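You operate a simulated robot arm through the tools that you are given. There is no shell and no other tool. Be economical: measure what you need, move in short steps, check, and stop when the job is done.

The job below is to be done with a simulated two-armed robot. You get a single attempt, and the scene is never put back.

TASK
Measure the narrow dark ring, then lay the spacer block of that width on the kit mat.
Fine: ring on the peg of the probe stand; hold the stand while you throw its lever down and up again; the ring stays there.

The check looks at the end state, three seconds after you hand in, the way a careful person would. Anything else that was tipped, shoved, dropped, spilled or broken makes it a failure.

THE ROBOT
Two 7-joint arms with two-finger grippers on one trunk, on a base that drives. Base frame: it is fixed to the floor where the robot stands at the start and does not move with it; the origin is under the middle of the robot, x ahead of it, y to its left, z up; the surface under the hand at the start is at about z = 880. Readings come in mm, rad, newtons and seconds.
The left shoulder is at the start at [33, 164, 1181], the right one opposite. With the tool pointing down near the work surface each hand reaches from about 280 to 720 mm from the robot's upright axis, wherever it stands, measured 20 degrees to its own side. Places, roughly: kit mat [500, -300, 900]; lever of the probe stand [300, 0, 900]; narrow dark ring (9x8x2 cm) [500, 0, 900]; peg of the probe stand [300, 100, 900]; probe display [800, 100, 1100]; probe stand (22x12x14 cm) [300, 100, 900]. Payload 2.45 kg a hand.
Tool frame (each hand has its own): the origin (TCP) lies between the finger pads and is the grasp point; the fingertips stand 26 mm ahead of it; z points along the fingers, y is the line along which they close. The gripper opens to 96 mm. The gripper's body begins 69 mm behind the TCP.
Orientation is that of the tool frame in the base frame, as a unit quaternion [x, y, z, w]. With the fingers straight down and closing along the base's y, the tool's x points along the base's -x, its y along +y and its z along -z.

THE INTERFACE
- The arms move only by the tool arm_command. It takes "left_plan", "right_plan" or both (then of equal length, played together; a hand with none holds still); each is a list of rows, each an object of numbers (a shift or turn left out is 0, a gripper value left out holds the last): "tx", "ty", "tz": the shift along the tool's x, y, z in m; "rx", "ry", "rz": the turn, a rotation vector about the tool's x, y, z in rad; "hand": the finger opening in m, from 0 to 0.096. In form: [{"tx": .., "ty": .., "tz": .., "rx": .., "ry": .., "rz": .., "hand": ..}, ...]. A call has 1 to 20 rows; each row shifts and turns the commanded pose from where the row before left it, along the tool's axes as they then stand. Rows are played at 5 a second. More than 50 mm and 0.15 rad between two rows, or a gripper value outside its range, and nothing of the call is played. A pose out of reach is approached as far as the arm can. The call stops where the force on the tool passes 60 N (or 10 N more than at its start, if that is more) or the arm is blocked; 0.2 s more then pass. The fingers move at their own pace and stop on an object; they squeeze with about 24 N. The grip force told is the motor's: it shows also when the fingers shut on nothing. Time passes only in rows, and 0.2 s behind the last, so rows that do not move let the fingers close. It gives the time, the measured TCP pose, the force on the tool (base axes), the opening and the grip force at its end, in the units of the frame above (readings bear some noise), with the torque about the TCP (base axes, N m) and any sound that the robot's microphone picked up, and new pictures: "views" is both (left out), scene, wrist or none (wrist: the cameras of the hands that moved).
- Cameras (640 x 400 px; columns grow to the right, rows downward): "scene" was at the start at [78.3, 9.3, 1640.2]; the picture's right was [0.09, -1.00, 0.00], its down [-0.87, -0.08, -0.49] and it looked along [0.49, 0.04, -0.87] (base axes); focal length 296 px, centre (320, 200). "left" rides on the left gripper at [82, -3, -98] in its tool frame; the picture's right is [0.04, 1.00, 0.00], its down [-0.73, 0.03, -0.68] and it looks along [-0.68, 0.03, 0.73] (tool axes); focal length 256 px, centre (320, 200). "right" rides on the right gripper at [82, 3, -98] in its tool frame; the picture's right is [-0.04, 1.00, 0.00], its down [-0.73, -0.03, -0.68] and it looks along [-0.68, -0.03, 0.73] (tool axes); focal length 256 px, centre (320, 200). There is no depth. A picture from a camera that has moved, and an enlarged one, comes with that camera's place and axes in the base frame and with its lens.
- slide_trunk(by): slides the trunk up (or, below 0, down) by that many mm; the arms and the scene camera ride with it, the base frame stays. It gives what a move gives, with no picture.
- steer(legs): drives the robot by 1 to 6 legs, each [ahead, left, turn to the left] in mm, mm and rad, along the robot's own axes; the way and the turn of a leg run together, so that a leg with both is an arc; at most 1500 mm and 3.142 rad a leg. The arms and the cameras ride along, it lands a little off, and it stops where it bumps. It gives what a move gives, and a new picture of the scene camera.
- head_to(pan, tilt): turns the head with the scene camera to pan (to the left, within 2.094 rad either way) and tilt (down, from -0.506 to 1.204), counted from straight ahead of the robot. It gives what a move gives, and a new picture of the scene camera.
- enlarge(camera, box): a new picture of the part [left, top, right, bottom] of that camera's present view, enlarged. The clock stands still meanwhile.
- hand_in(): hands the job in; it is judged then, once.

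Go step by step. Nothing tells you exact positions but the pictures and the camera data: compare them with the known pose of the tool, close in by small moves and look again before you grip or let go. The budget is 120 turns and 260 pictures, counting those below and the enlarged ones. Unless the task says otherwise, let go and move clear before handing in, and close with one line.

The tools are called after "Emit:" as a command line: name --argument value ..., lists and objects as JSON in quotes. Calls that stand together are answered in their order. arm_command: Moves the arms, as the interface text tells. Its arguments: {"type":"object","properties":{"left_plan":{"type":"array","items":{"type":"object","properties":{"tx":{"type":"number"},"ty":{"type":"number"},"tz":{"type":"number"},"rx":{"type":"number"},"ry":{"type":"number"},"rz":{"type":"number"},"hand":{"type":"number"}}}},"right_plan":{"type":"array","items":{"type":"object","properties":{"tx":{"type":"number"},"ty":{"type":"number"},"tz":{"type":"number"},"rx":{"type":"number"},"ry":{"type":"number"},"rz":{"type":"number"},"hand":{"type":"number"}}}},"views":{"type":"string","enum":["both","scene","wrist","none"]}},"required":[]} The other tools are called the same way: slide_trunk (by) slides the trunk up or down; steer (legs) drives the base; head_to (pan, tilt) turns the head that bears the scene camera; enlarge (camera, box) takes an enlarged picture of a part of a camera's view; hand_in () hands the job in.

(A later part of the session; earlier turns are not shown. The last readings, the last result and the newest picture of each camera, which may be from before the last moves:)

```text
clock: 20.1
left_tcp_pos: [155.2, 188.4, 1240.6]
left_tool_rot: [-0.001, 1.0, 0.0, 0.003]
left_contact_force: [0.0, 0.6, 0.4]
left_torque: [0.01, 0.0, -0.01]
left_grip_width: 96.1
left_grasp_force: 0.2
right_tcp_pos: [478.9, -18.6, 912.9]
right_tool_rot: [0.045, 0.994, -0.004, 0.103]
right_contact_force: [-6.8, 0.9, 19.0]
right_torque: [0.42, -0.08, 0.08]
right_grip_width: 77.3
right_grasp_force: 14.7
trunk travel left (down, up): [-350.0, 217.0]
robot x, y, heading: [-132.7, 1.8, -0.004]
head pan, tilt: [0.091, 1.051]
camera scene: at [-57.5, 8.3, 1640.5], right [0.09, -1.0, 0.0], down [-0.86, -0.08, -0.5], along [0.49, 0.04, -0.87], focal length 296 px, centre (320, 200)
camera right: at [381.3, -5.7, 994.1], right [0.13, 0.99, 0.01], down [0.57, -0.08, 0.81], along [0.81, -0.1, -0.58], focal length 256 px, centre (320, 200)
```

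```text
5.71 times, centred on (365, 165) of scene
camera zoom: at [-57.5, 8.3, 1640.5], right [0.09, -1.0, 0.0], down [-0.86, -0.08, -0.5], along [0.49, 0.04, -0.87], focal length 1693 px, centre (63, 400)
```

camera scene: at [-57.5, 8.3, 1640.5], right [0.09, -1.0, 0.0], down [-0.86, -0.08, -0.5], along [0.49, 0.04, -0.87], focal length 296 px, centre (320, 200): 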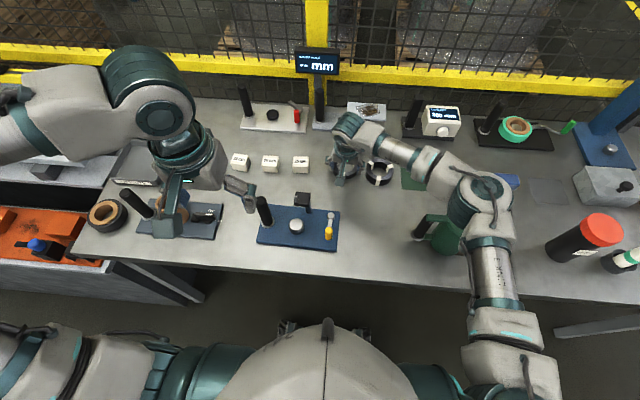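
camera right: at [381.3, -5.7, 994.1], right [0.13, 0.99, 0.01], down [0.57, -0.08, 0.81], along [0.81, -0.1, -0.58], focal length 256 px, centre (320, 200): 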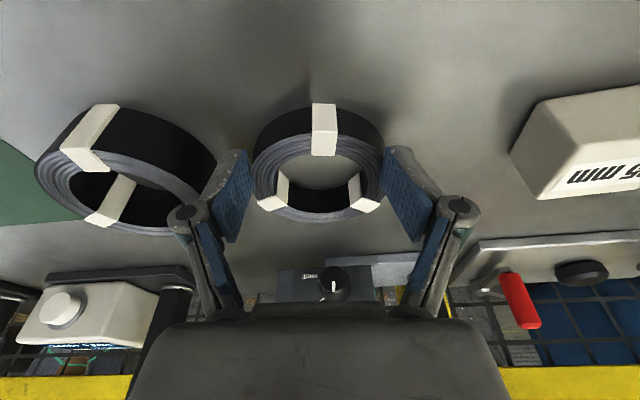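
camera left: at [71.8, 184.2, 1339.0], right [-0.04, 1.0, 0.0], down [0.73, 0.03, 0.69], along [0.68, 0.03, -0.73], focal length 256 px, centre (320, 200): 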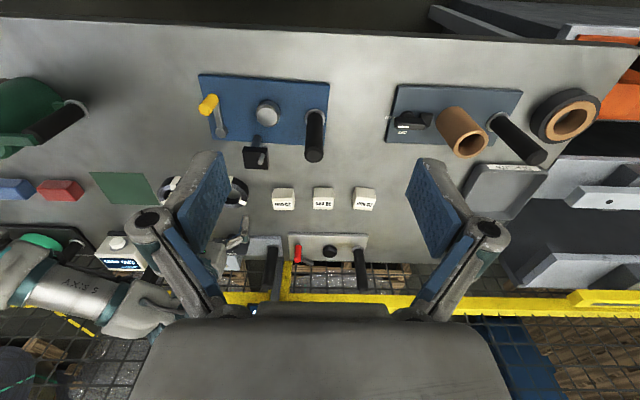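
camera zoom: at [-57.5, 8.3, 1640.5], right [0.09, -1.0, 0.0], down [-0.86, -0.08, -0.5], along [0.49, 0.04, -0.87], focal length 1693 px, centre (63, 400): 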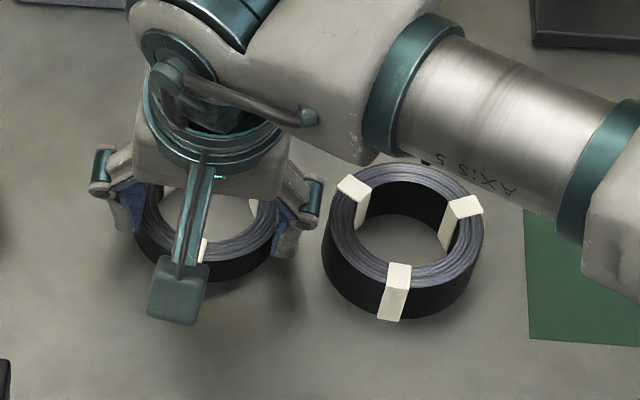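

Gripped at 77 mm. Lifting to test the hold.

Emit:
arm_command --right_plan '[{"tx": -0.001, "tz": -0.004}, {}, {"tx": -0.006, "tz": -0.028}, {"tx": -0.008, "tz": -0.038}, {"tx": -0.008, "tz": -0.038}, {}]' --views "wrist"

Emit:
enlarge --camera "scene" --box '[310, 110, 420, 180]'

```text
clock: 21.5
left_tcp_pos: [157.4, 189.4, 1241.3]
left_tool_rot: [-0.001, 1.0, 0.001, 0.002]
left_contact_force: [-0.9, -0.1, -0.3]
left_torque: [0.01, 0.0, 0.0]
left_grip_width: 95.9
left_grasp_force: 0.0
right_tcp_pos: [481.7, -21.5, 1024.1]
right_tool_rot: [0.045, 0.994, -0.002, 0.102]
right_contact_force: [-0.2, 0.3, 0.1]
right_torque: [-0.01, -0.02, -0.01]
right_grip_width: 66.1
right_grasp_force: 0.0
trunk travel left (down, up): [-350.0, 217.0]
robot x, y, heading: [-133.3, 2.4, -0.004]
head pan, tilt: [0.091, 1.051]
camera right: at [383.7, -8.1, 1103.5], right [0.13, 0.99, 0.01], down [0.57, -0.08, 0.81], along [0.81, -0.1, -0.58], focal length 256 px, centre (320, 200)
```

right: 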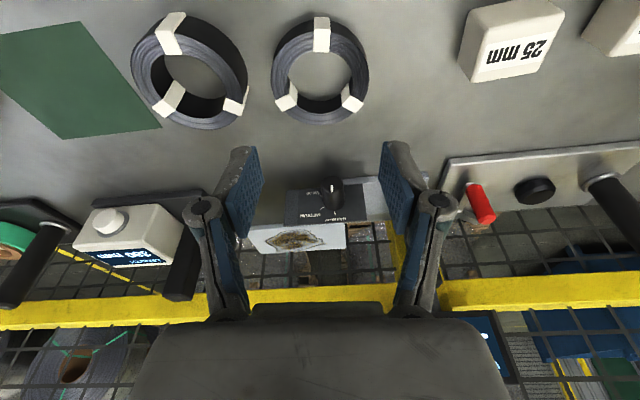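

```text
5.71 times, centred on (365, 145) of scene
camera zoom: at [-52.1, 7.9, 1640.2], right [0.09, -1.0, 0.0], down [-0.87, -0.08, -0.49], along [0.49, 0.04, -0.87], focal length 1693 px, centre (63, 514)
```

zoom: 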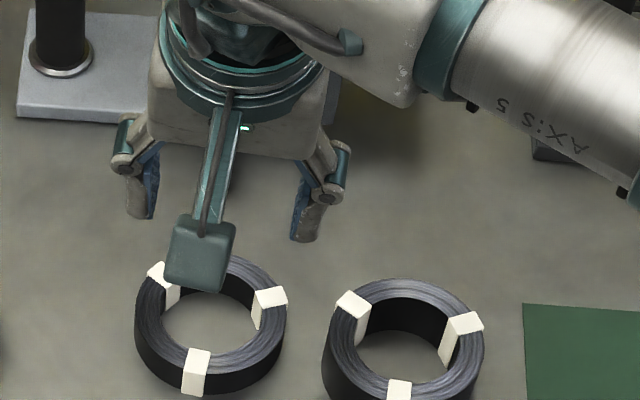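

The fingers squirted the ring forward to about x 498, so my contact point was behind its centre and the tips rubbed the table. I'll aim further ahead and a bit higher, checking above it first.

Emit:
arm_command --right_plan '[{"hand": 0.09}, {"tx": 0.0, "ty": 0.002, "tz": 0.046}, {"tx": 0.006, "tz": 0.046}, {}]' --views "wrist"

Emit:
enlarge --camera "scene" --box '[310, 120, 420, 190]'

```text
clock: 22.5
left_tcp_pos: [155.7, 189.3, 1240.9]
left_tool_rot: [-0.002, 1.0, 0.001, 0.004]
left_contact_force: [-0.1, 0.3, -0.3]
left_torque: [0.02, -0.02, 0.0]
left_grip_width: 96.1
left_grasp_force: 0.0
right_tcp_pos: [494.0, -19.6, 933.1]
right_tool_rot: [0.045, 0.994, -0.003, 0.104]
right_contact_force: [0.8, -0.6, 0.4]
right_torque: [-0.02, 0.02, -0.02]
right_grip_width: 89.9
right_grasp_force: 0.1
trunk travel left (down, up): [-350.0, 217.0]
robot x, y, heading: [-127.7, 2.6, -0.008]
head pan, tilt: [0.091, 1.051]
camera right: at [397.0, -6.6, 1012.6], right [0.13, 0.99, 0.01], down [0.57, -0.08, 0.82], along [0.81, -0.1, -0.58], focal length 256 px, centre (320, 200)
```

right: 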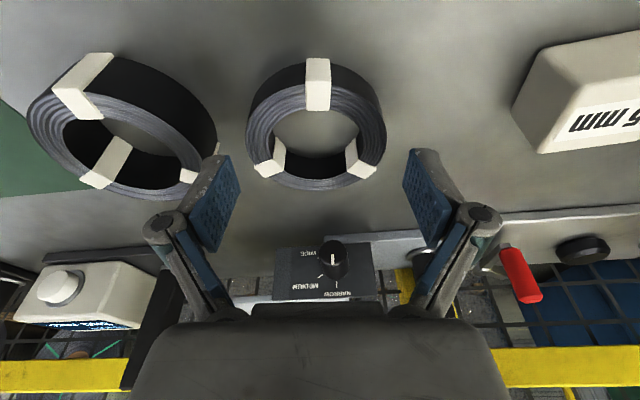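

```text
5.71 times, centred on (365, 155) of scene
camera zoom: at [-53.2, 8.2, 1640.3], right [0.09, -1.0, 0.0], down [-0.87, -0.08, -0.49], along [0.49, 0.04, -0.87], focal length 1693 px, centre (63, 457)
```

zoom: 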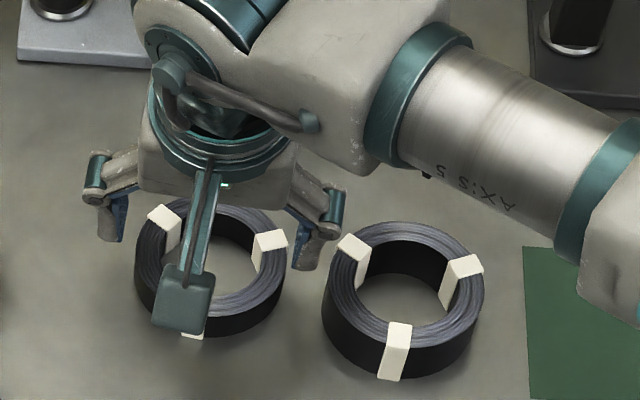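

The tilted grips only engage with the tip corners, whereas the vertical grip held well. I'll go back to vertical over the ring.

Emit:
arm_command --right_plan '[{"ry": 0.104}, {"ry": 0.104}, {"tx": 0.004, "ty": -0.002}, {}]' --views "wrist"

Emit:
enlarge --camera "scene" --box '[310, 120, 420, 190]'

```text
clock: 23.5
left_tcp_pos: [155.8, 188.2, 1241.5]
left_tool_rot: [-0.001, 1.0, 0.001, 0.004]
left_contact_force: [-0.2, -1.0, -0.2]
left_torque: [-0.03, 0.04, 0.0]
left_grip_width: 95.9
left_grasp_force: 0.1
right_tcp_pos: [492.6, -21.4, 932.9]
right_tool_rot: [0.046, 0.999, 0.002, -0.002]
right_contact_force: [-0.6, -0.2, 0.6]
right_torque: [-0.04, -0.01, -0.01]
right_grip_width: 90.0
right_grasp_force: 0.1
trunk travel left (down, up): [-350.0, 217.0]
robot x, y, heading: [-129.8, -1.4, -0.001]
head pan, tilt: [0.091, 1.051]
camera right: at [411.8, -9.7, 1031.4], right [0.13, 0.99, 0.0], down [0.73, -0.1, 0.68], along [0.67, -0.09, -0.74], focal length 256 px, centre (320, 200)
```

right: 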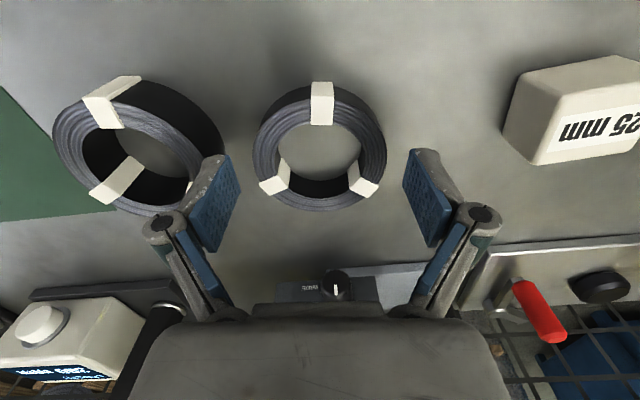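

```text
5.71 times, centred on (365, 155) of scene
camera zoom: at [-52.1, 7.8, 1640.2], right [0.09, -1.0, 0.0], down [-0.87, -0.08, -0.49], along [0.49, 0.04, -0.87], focal length 1693 px, centre (63, 457)
```

zoom: 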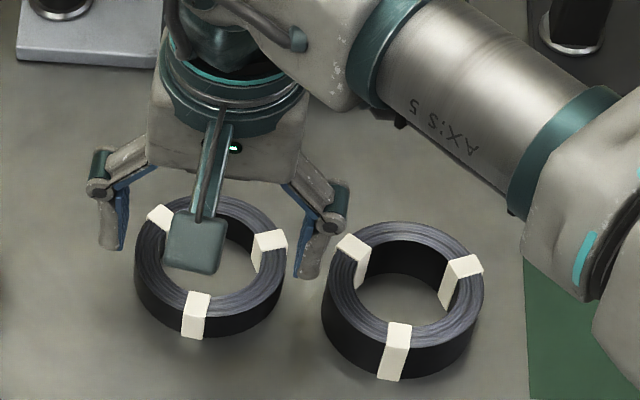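

The ring is now centred under the vertical hand. Descending 20 mm and closing.

Emit:
arm_command --right_plan '[{"tz": 0.01, "tx": 0.001}, {"tz": 0.0095}, {}, {"hand": 0.083}, {"hand": 0.075}, {"hand": 0.064}, {}, {}]' --views "wrist"

```text
clock: 25.3
left_tcp_pos: [155.2, 188.9, 1241.3]
left_tool_rot: [0.0, 1.0, 0.0, 0.004]
left_contact_force: [-0.1, -0.9, 1.1]
left_torque: [0.02, 0.03, 0.02]
left_grip_width: 96.0
left_grasp_force: 0.1
right_tcp_pos: [490.6, -19.8, 913.1]
right_tool_rot: [0.046, 0.999, 0.002, -0.001]
right_contact_force: [0.9, 1.5, 6.3]
right_torque: [0.06, 0.07, -0.08]
right_grip_width: 76.4
right_grasp_force: 24.1
trunk travel left (down, up): [-350.0, 217.0]
robot x, y, heading: [-132.6, -3.2, 0.002]
head pan, tilt: [0.091, 1.051]
camera right: at [410.1, -8.5, 1012.8], right [0.13, 0.99, 0.0], down [0.73, -0.1, 0.68], along [0.67, -0.09, -0.74], focal length 256 px, centre (320, 200)
```

right: 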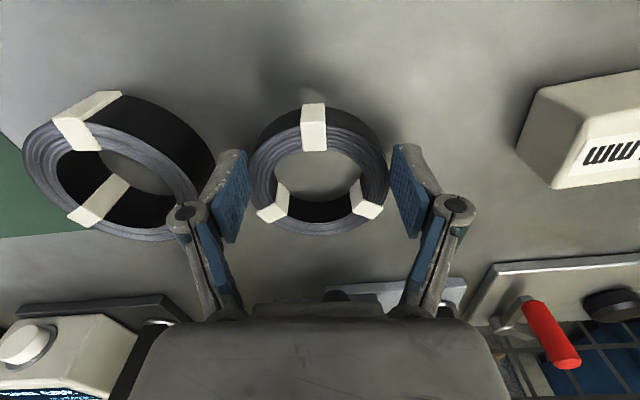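

Firm grip again at 76 mm with full force. I'll lift the ring and use the left wrist camera to look at the stand from low in front.

Emit:
arm_command --right_plan '[{"tz": -0.02}, {"tz": -0.04}, {"tz": -0.04}, {"tz": -0.04}, {}, {}]' --left_plan '[{"ty": -0.02, "tz": 0.04}, {"ty": -0.02, "tz": 0.04, "ry": -0.11}, {"ty": -0.02, "tz": 0.03, "ry": -0.11}, {"ty": -0.02, "tz": 0.03, "ry": -0.11}, {"ry": -0.12}, {}]' --views "wrist"

Emit:
enlarge --camera "left" --box '[200, 60, 440, 210]'

```text
clock: 26.7
left_tcp_pos: [181.7, 97.0, 1112.4]
left_tool_rot: [-0.001, 0.974, 0.002, 0.225]
left_contact_force: [-0.5, 0.3, -0.5]
left_torque: [-0.02, -0.02, 0.04]
left_grip_width: 95.8
left_grasp_force: 0.1
left hand out of reach, approached as far as the arm can: row 4, 5
right_tcp_pos: [490.4, -21.7, 1054.3]
right_tool_rot: [0.045, 0.999, 0.002, 0.0]
right_contact_force: [-0.2, 0.3, -0.8]
right_torque: [0.03, -0.01, 0.02]
right_grip_width: 76.3
right_grasp_force: 24.0
trunk travel left (down, up): [-350.0, 217.0]
robot x, y, heading: [-132.5, 0.6, 0.003]
head pan, tilt: [0.091, 1.051]
camera right: at [410.7, -10.0, 1153.1], right [0.13, 0.99, 0.0], down [0.73, -0.1, 0.68], along [0.67, -0.09, -0.74], focal length 256 px, centre (320, 200)
camera left: at [66.9, 92.4, 1165.6], right [-0.04, 1.0, -0.01], down [0.36, 0.03, 0.93], along [0.93, 0.03, -0.36], focal length 256 px, centre (320, 200)
```

right: 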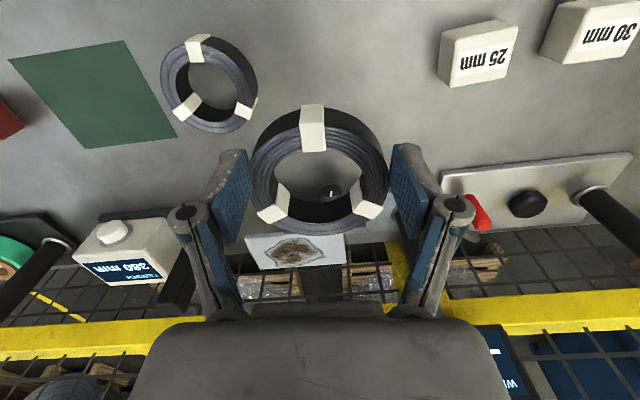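
left: 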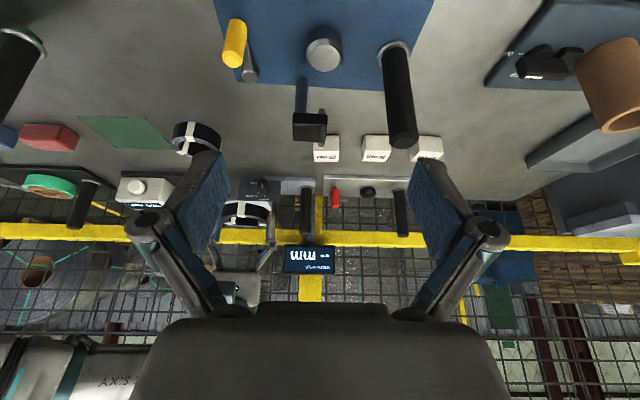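

```text
2.67 times, centred on (320, 135) of left
camera zoom: at [66.9, 92.4, 1165.6], right [-0.04, 1.0, -0.01], down [0.36, 0.03, 0.93], along [0.93, 0.03, -0.36], focal length 683 px, centre (320, 373)
```

zoom: 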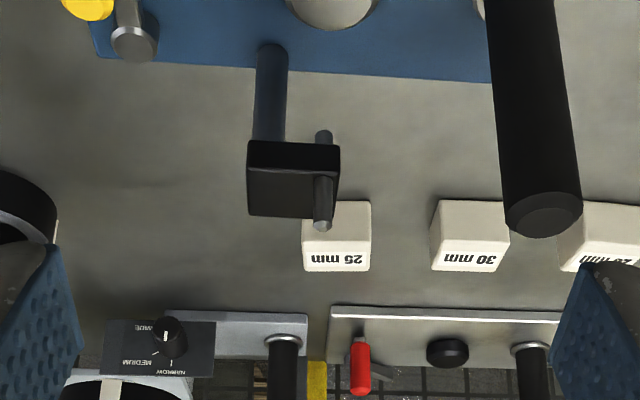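

The plunger tip is at about z 960 and the peg top at about 922, so there is a gap for the ring to slide in from the near side. I'll retract the left hand, turn the ring hand to its insertion yaw, then back the base off for reach.

Emit:
arm_command --left_plan '[{"ty": 0.04, "ry": 0.11}, {"ty": 0.045, "ry": 0.11}, {"ty": 0.045, "ry": 0.11, "tz": -0.02}, {"ty": 0.045, "ry": 0.12, "tz": -0.02}, {"ty": 0.045, "tz": -0.02}, {"ty": 0.045}]' --right_plan '[{"tz": -0.03}, {"tz": -0.03, "rz": -0.12}, {"rz": -0.11}, {}, {}, {}]' --views "none"

Emit:
steer --legs '[[-90, 0, 0]]'

```text
clock: 28.1
left_tcp_pos: [175.1, 365.5, 1170.9]
left_tool_rot: [0.0, 1.0, -0.001, 0.002]
left_contact_force: [0.1, 0.5, 0.0]
left_torque: [0.0, 0.02, -0.03]
left_grip_width: 96.1
left_grasp_force: 0.0
right_tcp_pos: [491.2, -17.3, 1113.4]
right_tool_rot: [-0.07, 0.998, 0.001, 0.0]
right_contact_force: [-0.3, 0.0, -1.6]
right_torque: [0.0, 0.01, 0.02]
right_grip_width: 75.9
right_grasp_force: 24.2
trunk travel left (down, up): [-350.0, 217.0]
robot x, y, heading: [-131.4, 1.4, -0.001]
head pan, tilt: [0.091, 1.051]
```

```text
clock: 29.2
left_tcp_pos: [88.8, 367.2, 1170.0]
left_tool_rot: [-0.001, 1.0, -0.001, 0.003]
left_contact_force: [0.6, -0.1, 0.9]
left_torque: [-0.01, 0.0, -0.01]
left_grip_width: 96.1
left_grasp_force: 0.1
right_tcp_pos: [404.0, -15.5, 1113.2]
right_tool_rot: [-0.07, 0.998, 0.0, -0.002]
right_contact_force: [-0.3, 0.4, -1.7]
right_torque: [-0.03, -0.03, 0.01]
right_grip_width: 76.1
right_grasp_force: 24.0
trunk travel left (down, up): [-350.0, 217.0]
robot x, y, heading: [-220.9, -0.2, 0.001]
head pan, tilt: [0.091, 1.051]
camera scene: at [-137.4, 17.2, 1639.9], right [0.09, -1.0, 0.01], down [-0.87, -0.08, -0.49], along [0.49, 0.04, -0.87], focal length 296 px, centre (320, 200)
```

scene: 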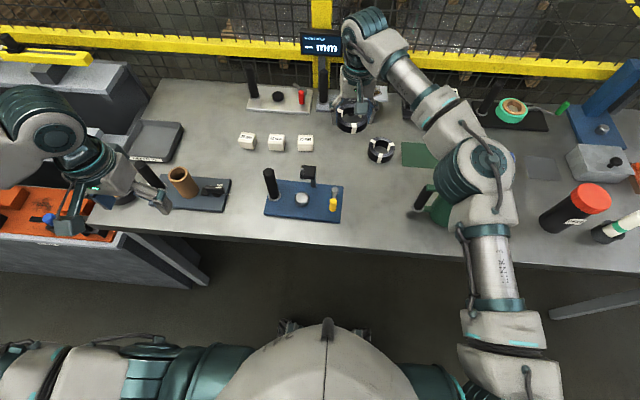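

Next I'll carry the ring above the stand to a point short of the peg on the near side.

Emit:
arm_command --right_plan '[{"tx": 0.0334, "ty": 0.0246}, {"tx": 0.0334, "ty": 0.0246}, {"tx": 0.0334, "ty": 0.0246}, {"tx": 0.0334, "ty": 0.0246}, {"tx": 0.0334, "ty": 0.0246}, {"tx": 0.0334, "ty": 0.0246}, {}]' --views "both"

Emit:
enlarge --camera "scene" --box '[240, 150, 360, 230]'

```text
clock: 30.8
left_tcp_pos: [83.1, 363.9, 1173.3]
left_tool_rot: [-0.002, 1.0, 0.001, 0.004]
left_contact_force: [-0.3, -0.5, -0.3]
left_torque: [-0.01, 0.03, 0.04]
left_grip_width: 95.9
left_grasp_force: 0.2
right_tcp_pos: [179.4, 98.0, 1117.0]
right_tool_rot: [-0.069, 0.998, 0.002, 0.001]
right_contact_force: [0.0, 0.0, -0.9]
right_torque: [0.02, 0.01, 0.03]
right_grip_width: 75.7
right_grasp_force: 23.7
trunk travel left (down, up): [-350.0, 217.0]
robot x, y, heading: [-220.6, 2.0, -0.003]
head pan, tilt: [0.091, 1.051]
camera scene: at [-141.4, 12.6, 1640.2], right [0.09, -1.0, 0.0], down [-0.87, -0.08, -0.49], along [0.49, 0.04, -0.87], focal length 296 px, centre (320, 200)
camera right: at [98.6, 90.4, 1215.2], right [-0.1, 0.99, 0.0], down [0.73, 0.07, 0.68], along [0.68, 0.07, -0.73], focal length 256 px, centre (320, 200)
```

scene: 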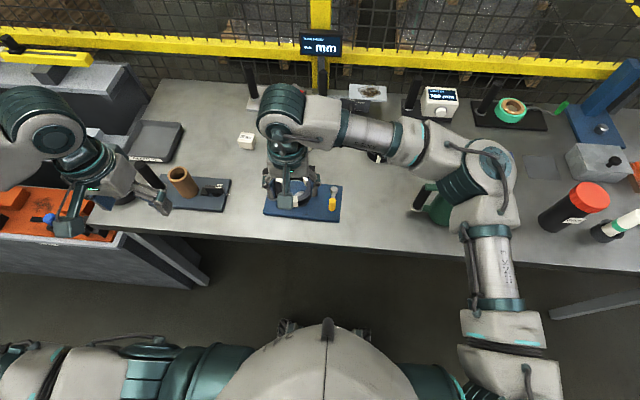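
right: 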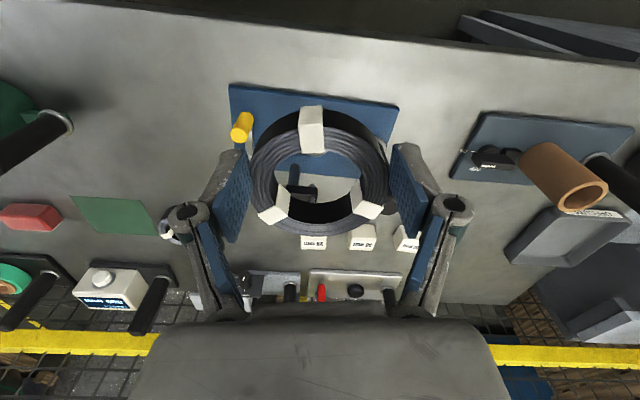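

```text
5.00 times, centred on (300, 190) of scene
camera zoom: at [-141.4, 12.6, 1640.2], right [0.09, -1.0, 0.0], down [-0.87, -0.08, -0.49], along [0.49, 0.04, -0.87], focal length 1482 px, centre (420, 250)
```

zoom: 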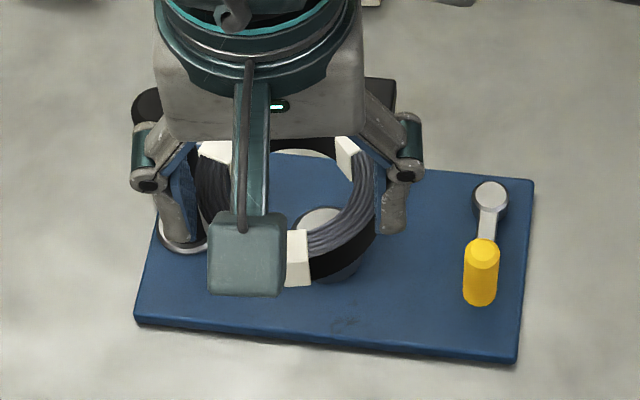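

Lowering in front of the peg to an intermediate height.

Emit:
arm_command --right_plan '[{"tz": 0.045, "ty": 0.004}, {"tz": 0.045}, {"tz": 0.045}, {"tz": 0.008}, {}]' --views "both"

Emit:
enlarge --camera "right" --box '[220, 80, 420, 240]'

Emit:
enlarge --camera "scene" --box '[240, 150, 360, 230]'

```text
clock: 32.0
left_tcp_pos: [82.8, 362.2, 1173.7]
left_tool_rot: [-0.001, 1.0, 0.002, 0.005]
left_contact_force: [-0.4, 0.6, -0.4]
left_torque: [0.01, 0.02, -0.01]
left_grip_width: 95.9
left_grasp_force: 0.1
right_tcp_pos: [178.4, 102.1, 973.8]
right_tool_rot: [-0.07, 0.998, 0.003, 0.002]
right_contact_force: [-0.3, -0.7, -1.3]
right_torque: [-0.01, 0.02, 0.01]
right_grip_width: 75.4
right_grasp_force: 24.1
trunk travel left (down, up): [-350.0, 217.0]
robot x, y, heading: [-220.3, 3.3, -0.002]
head pan, tilt: [0.091, 1.051]
camera scene: at [-142.0, 11.6, 1640.3], right [0.09, -1.0, 0.0], down [-0.87, -0.08, -0.49], along [0.49, 0.04, -0.87], focal length 296 px, centre (320, 200)
camera right: at [97.7, 94.3, 1072.0], right [-0.1, 0.99, 0.01], down [0.73, 0.07, 0.68], along [0.68, 0.07, -0.73], focal length 256 px, centre (320, 200)
```

scene: 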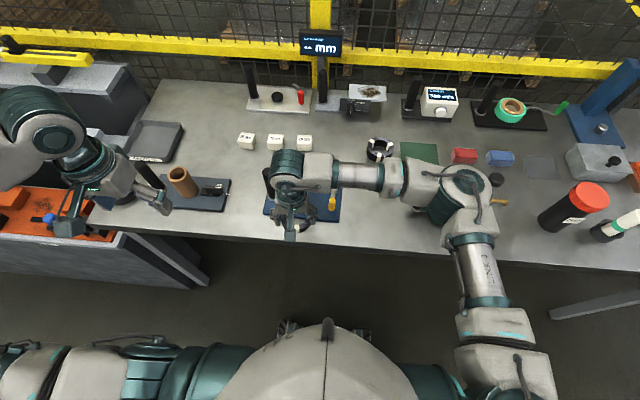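
right: 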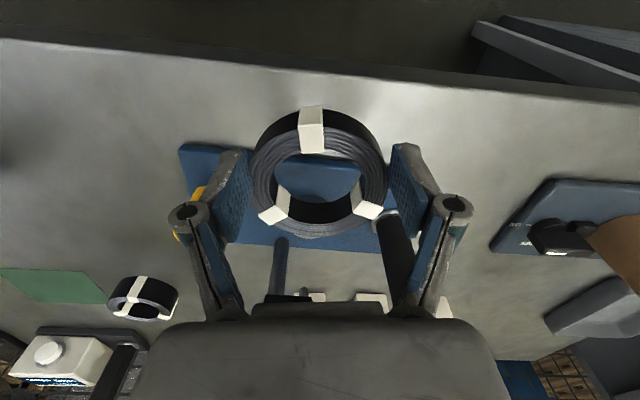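

```text
2.50 times, centred on (320, 160) of right
camera zoom: at [97.7, 94.3, 1072.0], right [-0.1, 0.99, 0.01], down [0.73, 0.07, 0.68], along [0.68, 0.07, -0.73], focal length 640 px, centre (320, 300)
```

zoom: 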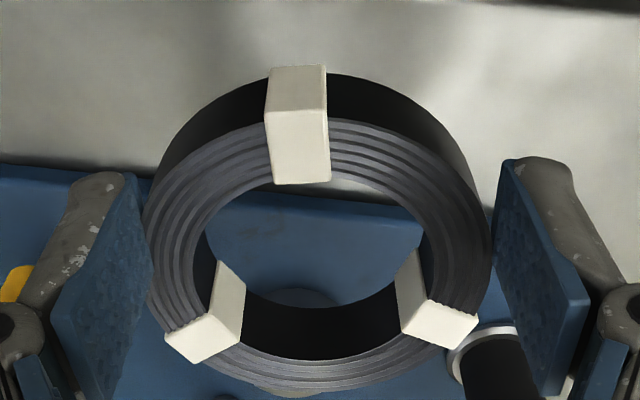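

```text
5.00 times, centred on (300, 190) of scene
camera zoom: at [-142.0, 11.6, 1640.3], right [0.09, -1.0, 0.0], down [-0.87, -0.08, -0.49], along [0.49, 0.04, -0.87], focal length 1482 px, centre (420, 250)
```

zoom: 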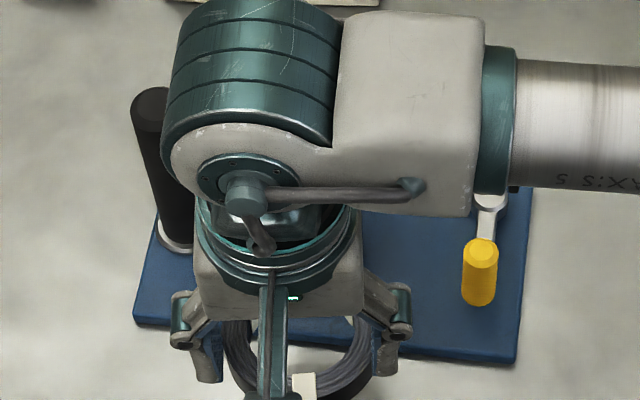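

The peg shows through the ring hole, almost aligned in y. I'll lower slightly and move forward in steps.

Emit:
arm_command --right_plan '[{"tz": 0.008}, {"tx": -0.0224, "ty": -0.0021}, {"tx": -0.0224, "ty": -0.0021}, {}]' --views "wrist"

Emit:
enlarge --camera "right" --box '[220, 80, 420, 240]'

Emit:
enlarge --camera "scene" --box '[240, 150, 360, 230]'

```text
clock: 33.0
left_tcp_pos: [81.8, 362.5, 1173.0]
left_tool_rot: [-0.002, 1.0, 0.001, 0.005]
left_contact_force: [-1.0, -0.1, -0.5]
left_torque: [-0.01, -0.03, 0.01]
left_grip_width: 95.9
left_grasp_force: 0.1
right_tcp_pos: [222.6, 104.6, 966.3]
right_tool_rot: [-0.071, 0.997, 0.003, 0.002]
right_contact_force: [0.3, -0.3, -0.1]
right_torque: [-0.01, 0.03, -0.01]
right_grip_width: 75.2
right_grasp_force: 24.1
trunk travel left (down, up): [-350.0, 217.0]
robot x, y, heading: [-218.6, 1.4, -0.0]
head pan, tilt: [0.091, 1.051]
camera right: at [142.8, 95.3, 1064.3], right [-0.1, 0.99, 0.01], down [0.73, 0.07, 0.68], along [0.68, 0.07, -0.73], focal length 256 px, centre (320, 200)
```

right: 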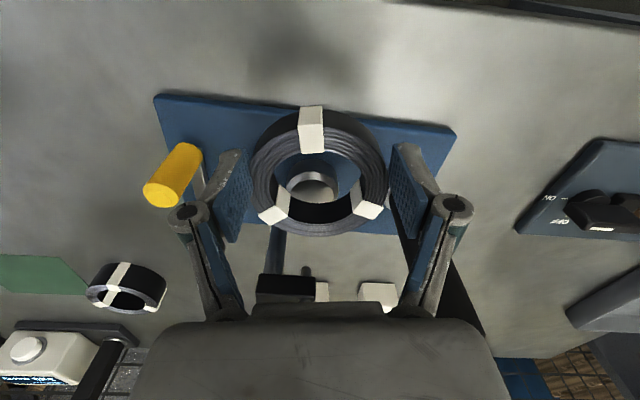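

```text
2.50 times, centred on (320, 160) of right
camera zoom: at [142.8, 95.3, 1064.3], right [-0.1, 0.99, 0.01], down [0.73, 0.07, 0.68], along [0.68, 0.07, -0.73], focal length 640 px, centre (320, 300)
```

zoom: 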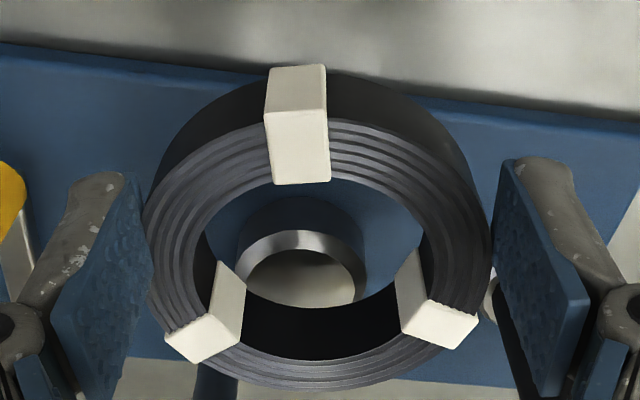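

```text
5.00 times, centred on (300, 190) of scene
camera zoom: at [-142.2, 11.7, 1640.3], right [0.09, -1.0, 0.0], down [-0.87, -0.08, -0.49], along [0.49, 0.04, -0.87], focal length 1482 px, centre (420, 250)
```

zoom: 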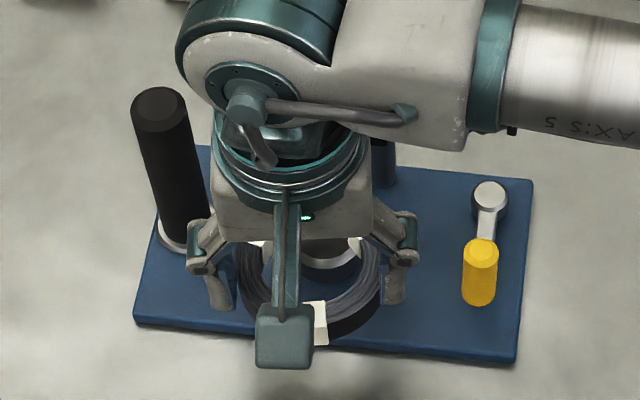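

The ring sits about 15 mm ahead of the TCP, which gives more clearance. The peg is at about (272,101) and the ring centre at (240,105), so I'll move the remaining 32 mm and check.

Emit:
arm_command --right_plan '[{"tz": 0.002}, {"tx": -0.0155, "ty": -0.0042}, {"tx": -0.0156, "ty": -0.0042}, {}]' --views "wrist"

Emit:
enlarge --camera "right" --box '[220, 80, 420, 240]'

Emit:
enlarge --camera "scene" --box '[240, 150, 360, 230]'

```text
clock: 34.0
left_tcp_pos: [82.2, 362.2, 1173.8]
left_tool_rot: [-0.001, 1.0, 0.002, 0.005]
left_contact_force: [0.0, 0.3, -0.7]
left_torque: [0.01, 0.0, 0.0]
left_grip_width: 95.7
left_grasp_force: 0.0
right_tcp_pos: [256.7, 98.4, 964.0]
right_tool_rot: [-0.071, 0.997, 0.003, 0.002]
right_contact_force: [-0.1, -0.1, -0.8]
right_torque: [-0.02, -0.02, -0.02]
right_grip_width: 75.1
right_grasp_force: 23.7
trunk travel left (down, up): [-350.0, 217.0]
robot x, y, heading: [-216.9, -0.6, 0.001]
head pan, tilt: [0.091, 1.051]
camera right: at [175.3, 91.6, 1062.3], right [-0.1, 0.99, 0.01], down [0.73, 0.07, 0.68], along [0.68, 0.07, -0.73], focal length 256 px, centre (320, 200)
```

right: 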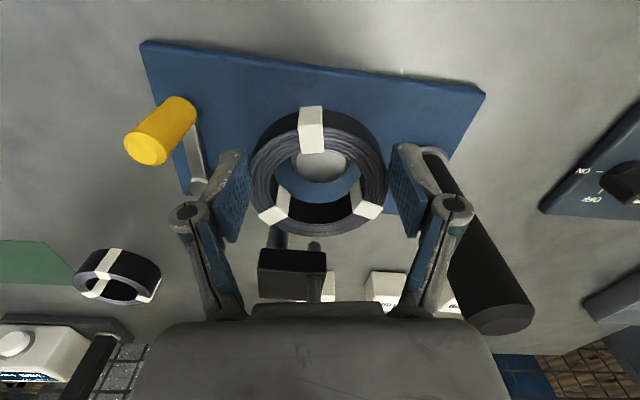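

```text
2.50 times, centred on (320, 160) of right
camera zoom: at [175.3, 91.6, 1062.3], right [-0.1, 0.99, 0.01], down [0.73, 0.07, 0.68], along [0.68, 0.07, -0.73], focal length 640 px, centre (320, 300)
```

zoom: 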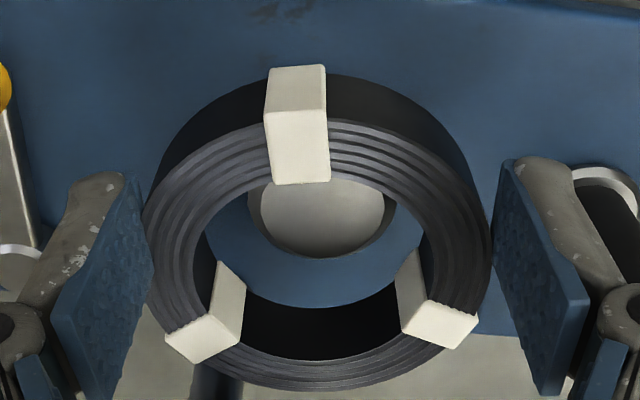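

```text
5.00 times, centred on (300, 190) of scene
camera zoom: at [-142.0, 11.6, 1640.3], right [0.09, -1.0, 0.0], down [-0.87, -0.08, -0.49], along [0.49, 0.04, -0.87], focal length 1482 px, centre (420, 250)
```

zoom: 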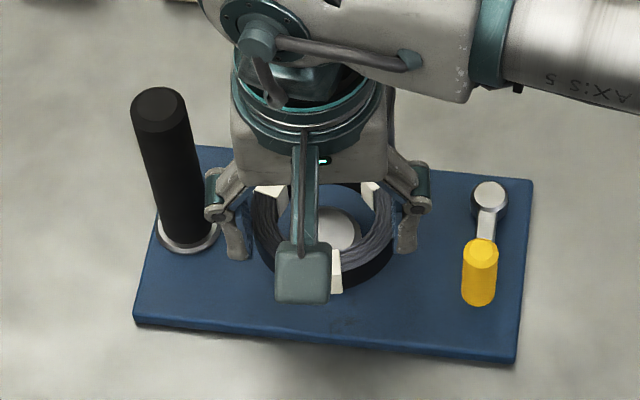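

The ring is over the peg within about 1–2 mm. Lowering gently while watching forces.

Emit:
arm_command --right_plan '[{"tz": 0.006}, {"tz": 0.005}, {"tz": 0.004}, {}]' --views "wrist"

Emit:
enlarge --camera "right" --box '[220, 80, 420, 240]'

```text
clock: 35.0
left_tcp_pos: [82.4, 361.9, 1173.8]
left_tool_rot: [-0.001, 1.0, 0.002, 0.005]
left_contact_force: [-0.4, -0.3, 0.6]
left_torque: [0.04, -0.01, -0.01]
left_grip_width: 95.8
left_grasp_force: 0.1
right_tcp_pos: [255.1, 99.0, 948.8]
right_tool_rot: [-0.07, 0.998, 0.003, 0.002]
right_contact_force: [-0.6, 0.6, -0.9]
right_torque: [0.02, 0.05, 0.01]
right_grip_width: 75.4
right_grasp_force: 24.1
trunk travel left (down, up): [-350.0, 217.0]
robot x, y, heading: [-220.0, 2.5, -0.007]
head pan, tilt: [0.091, 1.051]
camera right: at [175.4, 91.8, 1047.1], right [-0.1, 0.99, 0.01], down [0.73, 0.07, 0.68], along [0.68, 0.07, -0.73], focal length 256 px, centre (320, 200)
```

right: 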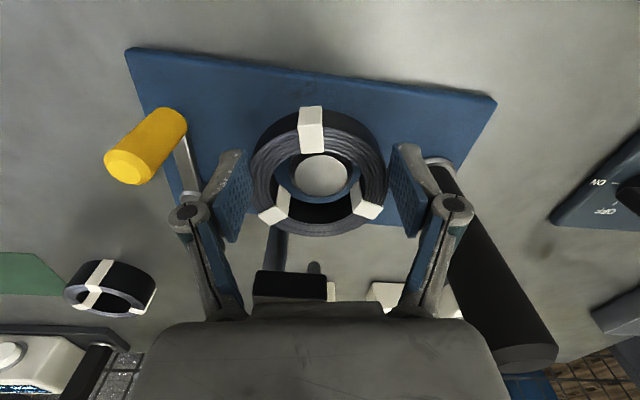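

```text
2.50 times, centred on (320, 160) of right
camera zoom: at [175.4, 91.8, 1047.1], right [-0.1, 0.99, 0.01], down [0.73, 0.07, 0.68], along [0.68, 0.07, -0.73], focal length 640 px, centre (320, 300)
```

zoom: 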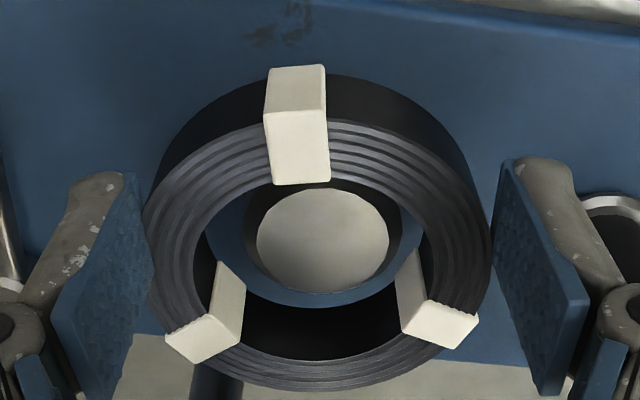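

Still centred, with no contact. Small correction, then continue down.

Emit:
arm_command --right_plan '[{"tx": 0.0015, "ty": 0.0012}, {"tz": 0.005}, {"tz": 0.005}, {}]' --views "wrist"

Emit:
enlarge --camera "right" --box '[220, 80, 420, 240]'

Emit:
enlarge --camera "scene" --box '[240, 150, 360, 230]'

```text
clock: 36.0
left_tcp_pos: [82.1, 362.0, 1173.3]
left_tool_rot: [-0.002, 1.0, 0.002, 0.005]
left_contact_force: [-0.4, -0.6, 0.9]
left_torque: [0.0, 0.04, -0.01]
left_grip_width: 96.3
left_grasp_force: 0.0
right_tcp_pos: [255.0, 101.3, 938.2]
right_tool_rot: [-0.07, 0.998, 0.003, 0.002]
right_contact_force: [-0.1, 0.3, -1.1]
right_torque: [0.03, 0.03, 0.0]
right_grip_width: 75.4
right_grasp_force: 24.3
trunk travel left (down, up): [-350.0, 217.0]
robot x, y, heading: [-220.7, -0.3, -0.002]
head pan, tilt: [0.091, 1.051]
camera right: at [173.7, 92.6, 1037.3], right [-0.1, 0.99, 0.01], down [0.73, 0.07, 0.68], along [0.68, 0.07, -0.73], focal length 256 px, centre (320, 200)
```

right: 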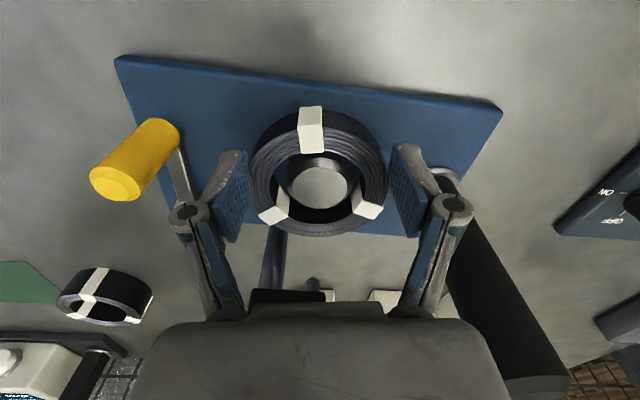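

```text
2.50 times, centred on (320, 160) of right
camera zoom: at [173.7, 92.6, 1037.3], right [-0.1, 0.99, 0.01], down [0.73, 0.07, 0.68], along [0.68, 0.07, -0.73], focal length 640 px, centre (320, 300)
```

zoom: 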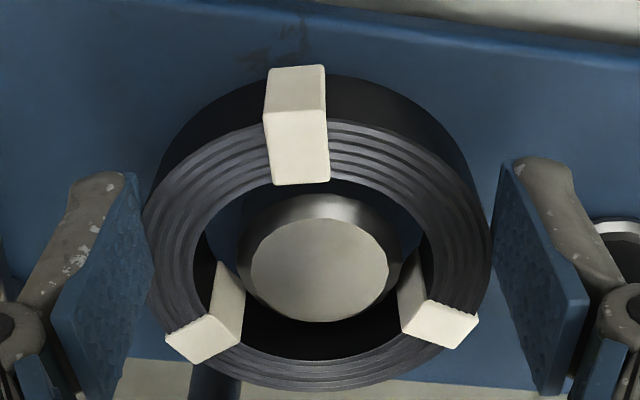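

```text
5.00 times, centred on (300, 190) of scene
camera zoom: at [-141.7, 11.6, 1640.2], right [0.09, -1.0, 0.0], down [-0.87, -0.08, -0.49], along [0.49, 0.04, -0.87], focal length 1482 px, centre (420, 250)
```

zoom: 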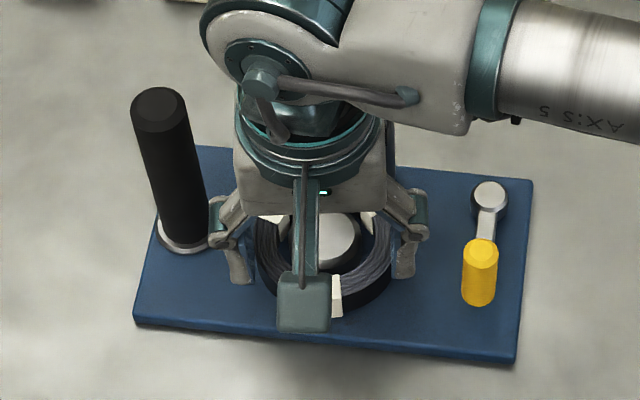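

The peg has entered the hole. Continue down until it nearly seats.

Emit:
arm_command --right_plan '[{"tz": 0.005}, {"tz": 0.003}, {}]' --views "none"

Emit:
enlarge --camera "right" --box '[180, 60, 460, 284]'

```text
clock: 36.8
left_tcp_pos: [82.7, 361.0, 1173.7]
left_tool_rot: [-0.001, 1.0, 0.002, 0.005]
left_contact_force: [-0.5, -0.1, 0.2]
left_torque: [0.01, 0.02, -0.04]
left_grip_width: 96.1
left_grasp_force: 0.1
right_tcp_pos: [254.6, 99.6, 930.7]
right_tool_rot: [-0.07, 0.998, 0.002, 0.001]
right_contact_force: [-0.1, 0.7, -1.2]
right_torque: [0.0, 0.03, 0.01]
right_grip_width: 75.6
right_grasp_force: 24.5
trunk travel left (down, up): [-350.0, 217.0]
robot x, y, heading: [-219.1, 0.9, 0.002]
head pan, tilt: [0.091, 1.051]
```

```text
1.79 times, centred on (320, 172) of right
camera zoom: at [173.9, 92.8, 1029.4], right [-0.1, 0.99, 0.01], down [0.73, 0.07, 0.68], along [0.68, 0.07, -0.73], focal length 457 px, centre (320, 250)
```

zoom: 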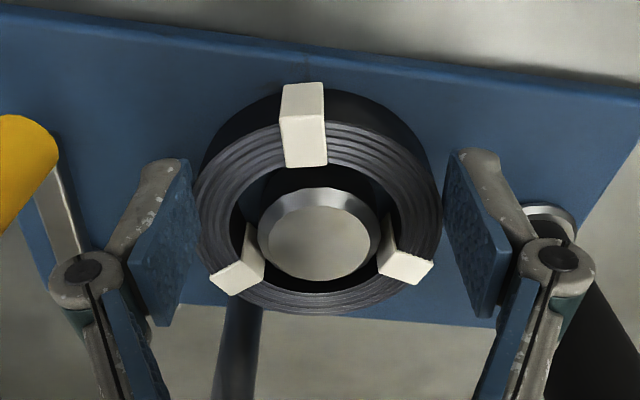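

No contact yet. Lowering 2 mm at a time.

Emit:
arm_command --right_plan '[{"tz": 0.002}, {"tz": 0.002}, {}]' --views "none"

Emit:
arm_command --right_plan '[{"tz": 0.0015}, {}]' --views "none"

```text
clock: 37.6
left_tcp_pos: [81.1, 361.7, 1173.7]
left_tool_rot: [-0.001, 1.0, 0.002, 0.005]
left_contact_force: [0.0, 0.2, -0.3]
left_torque: [0.02, 0.02, 0.01]
left_grip_width: 96.0
left_grasp_force: 0.0
right_tcp_pos: [253.9, 100.6, 926.0]
right_tool_rot: [-0.07, 0.998, 0.003, 0.001]
right_contact_force: [0.2, 0.6, -0.8]
right_torque: [-0.01, 0.04, -0.02]
right_grip_width: 75.1
right_grasp_force: 24.4
trunk travel left (down, up): [-350.0, 217.0]
robot x, y, heading: [-216.7, 1.9, -0.002]
head pan, tilt: [0.091, 1.051]
```

```text
clock: 38.2
left_tcp_pos: [81.5, 360.8, 1174.3]
left_tool_rot: [-0.001, 1.0, 0.002, 0.005]
left_contact_force: [0.7, -0.7, 0.0]
left_torque: [-0.01, 0.0, 0.03]
left_grip_width: 96.0
left_grasp_force: 0.0
right_tcp_pos: [254.4, 101.0, 925.7]
right_tool_rot: [-0.07, 0.998, 0.003, 0.001]
right_contact_force: [0.3, 1.5, 9.3]
right_torque: [-0.07, 0.18, -0.09]
right_grip_width: 75.3
right_grasp_force: 23.6
trunk travel left (down, up): [-350.0, 217.0]
robot x, y, heading: [-221.3, 0.4, 0.0]
head pan, tilt: [0.091, 1.051]
```

Contact with the plate. Opening slightly and looking.

Emit:
arm_command --right_plan '[{"hand": 0.08}, {"hand": 0.088}, {}]' --views "wrist"

Emit:
enlarge --camera "scene" --box '[240, 150, 360, 230]'

```text
clock: 39.0
left_tcp_pos: [81.4, 361.2, 1174.0]
left_tool_rot: [-0.001, 1.0, 0.001, 0.005]
left_contact_force: [0.0, 1.2, 0.1]
left_torque: [0.01, 0.0, -0.01]
left_grip_width: 96.3
left_grasp_force: 0.1
right_tcp_pos: [255.2, 100.6, 925.3]
right_tool_rot: [-0.069, 0.998, 0.002, 0.001]
right_contact_force: [-0.1, 0.4, 1.0]
right_torque: [0.01, 0.01, 0.03]
right_grip_width: 88.0
right_grasp_force: 0.0
trunk travel left (down, up): [-350.0, 217.0]
robot x, y, heading: [-222.1, -0.8, -0.004]
head pan, tilt: [0.091, 1.051]
camera right: at [174.1, 92.8, 1023.6], right [-0.1, 0.99, 0.01], down [0.73, 0.07, 0.68], along [0.68, 0.07, -0.73], focal length 256 px, centre (320, 200)
```

right: 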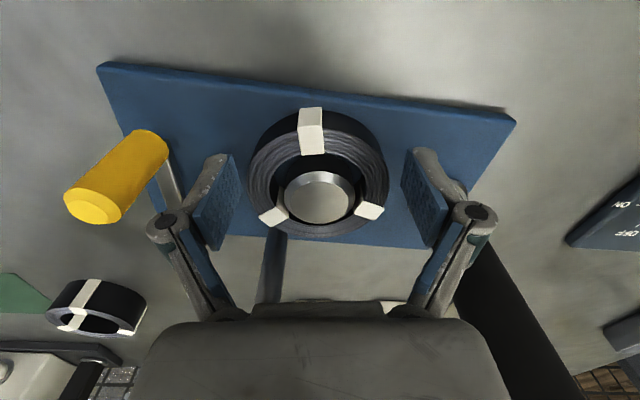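

```text
5.00 times, centred on (300, 190) of scene
camera zoom: at [-141.5, 11.6, 1640.2], right [0.09, -1.0, 0.0], down [-0.87, -0.08, -0.49], along [0.49, 0.04, -0.87], focal length 1482 px, centre (420, 250)
```

zoom: 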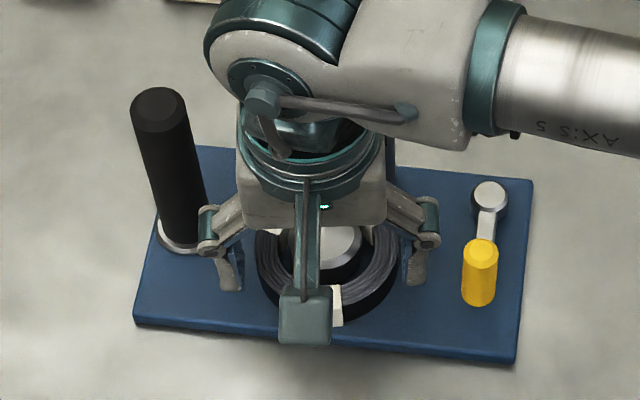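

The ring is seated on the peg. I'll lift straight up and go look at the lever.

Emit:
arm_command --right_plan '[{"tz": -0.01}, {"tz": -0.03}, {"tz": -0.04}, {"tz": -0.04}, {"tx": 0.012, "ty": -0.045}, {"ty": -0.039, "rz": 0.14}, {}]' --views "both"

Emit:
enlarge --camera "scene" --box '[240, 150, 360, 230]'

Emit:
enlarge --camera "right" --box '[240, 40, 440, 200]'

```text
clock: 40.6
left_tcp_pos: [82.3, 361.5, 1173.6]
left_tool_rot: [-0.001, 1.0, 0.002, 0.005]
left_contact_force: [-0.3, -0.3, -0.3]
left_torque: [0.01, 0.01, 0.01]
left_grip_width: 96.1
left_grasp_force: 0.1
right_tcp_pos: [253.7, 13.7, 1044.6]
right_tool_rot: [0.0, 1.0, 0.005, 0.0]
right_contact_force: [0.3, -1.2, 0.6]
right_torque: [0.01, 0.0, -0.01]
right_grip_width: 87.9
right_grasp_force: 0.1
trunk travel left (down, up): [-350.0, 217.0]
robot x, y, heading: [-217.0, 1.3, -0.004]
head pan, tilt: [0.091, 1.051]
camera scene: at [-142.1, 6.7, 1640.3], right [0.09, -1.0, 0.0], down [-0.87, -0.08, -0.49], along [0.49, 0.05, -0.87], focal length 296 px, centre (320, 200)
camera right: at [173.0, 17.1, 1143.3], right [0.04, 1.0, 0.01], down [0.73, -0.03, 0.68], along [0.68, -0.02, -0.73], focal length 256 px, centre (320, 200)
```

scene: 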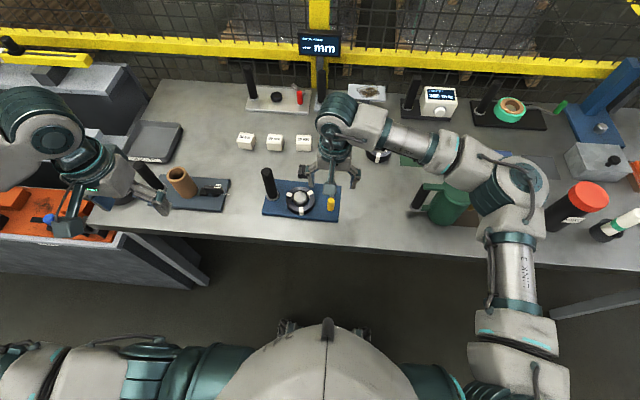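
right: 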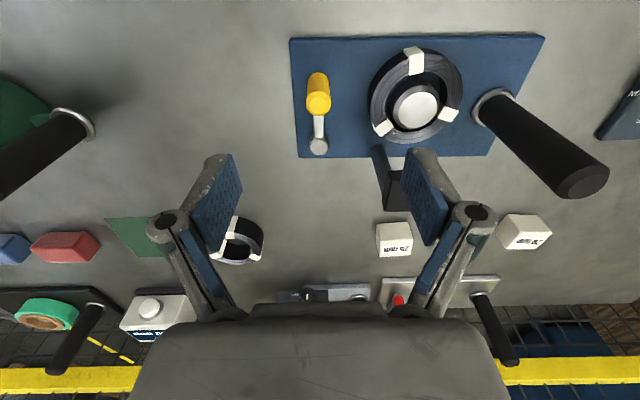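

```text
5.00 times, centred on (300, 190) of scene
camera zoom: at [-142.1, 6.7, 1640.3], right [0.09, -1.0, 0.0], down [-0.87, -0.08, -0.49], along [0.49, 0.05, -0.87], focal length 1482 px, centre (420, 250)
```

zoom: 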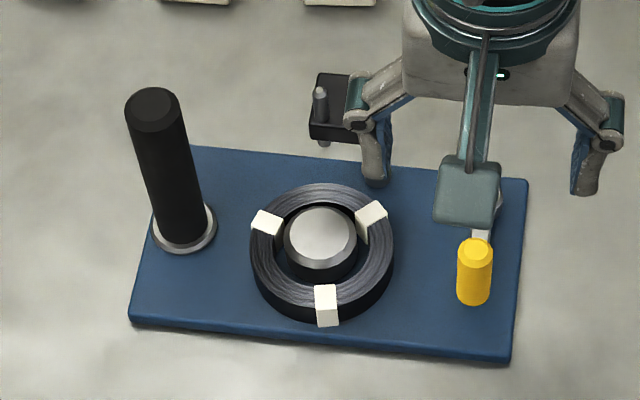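

```text
2.50 times, centred on (340, 120) of right
camera zoom: at [173.0, 17.1, 1143.3], right [0.04, 1.0, 0.01], down [0.73, -0.03, 0.68], along [0.68, -0.02, -0.73], focal length 640 px, centre (270, 400)
```

zoom: 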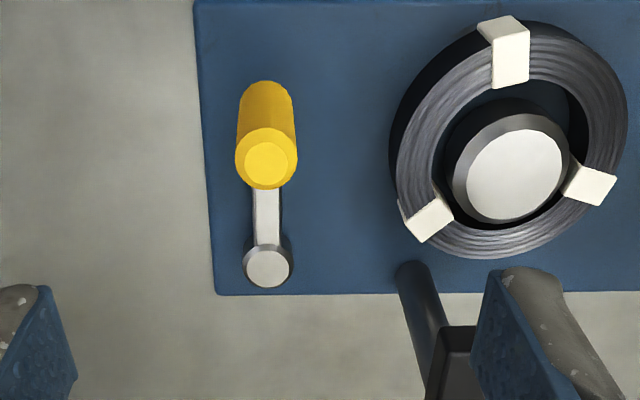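

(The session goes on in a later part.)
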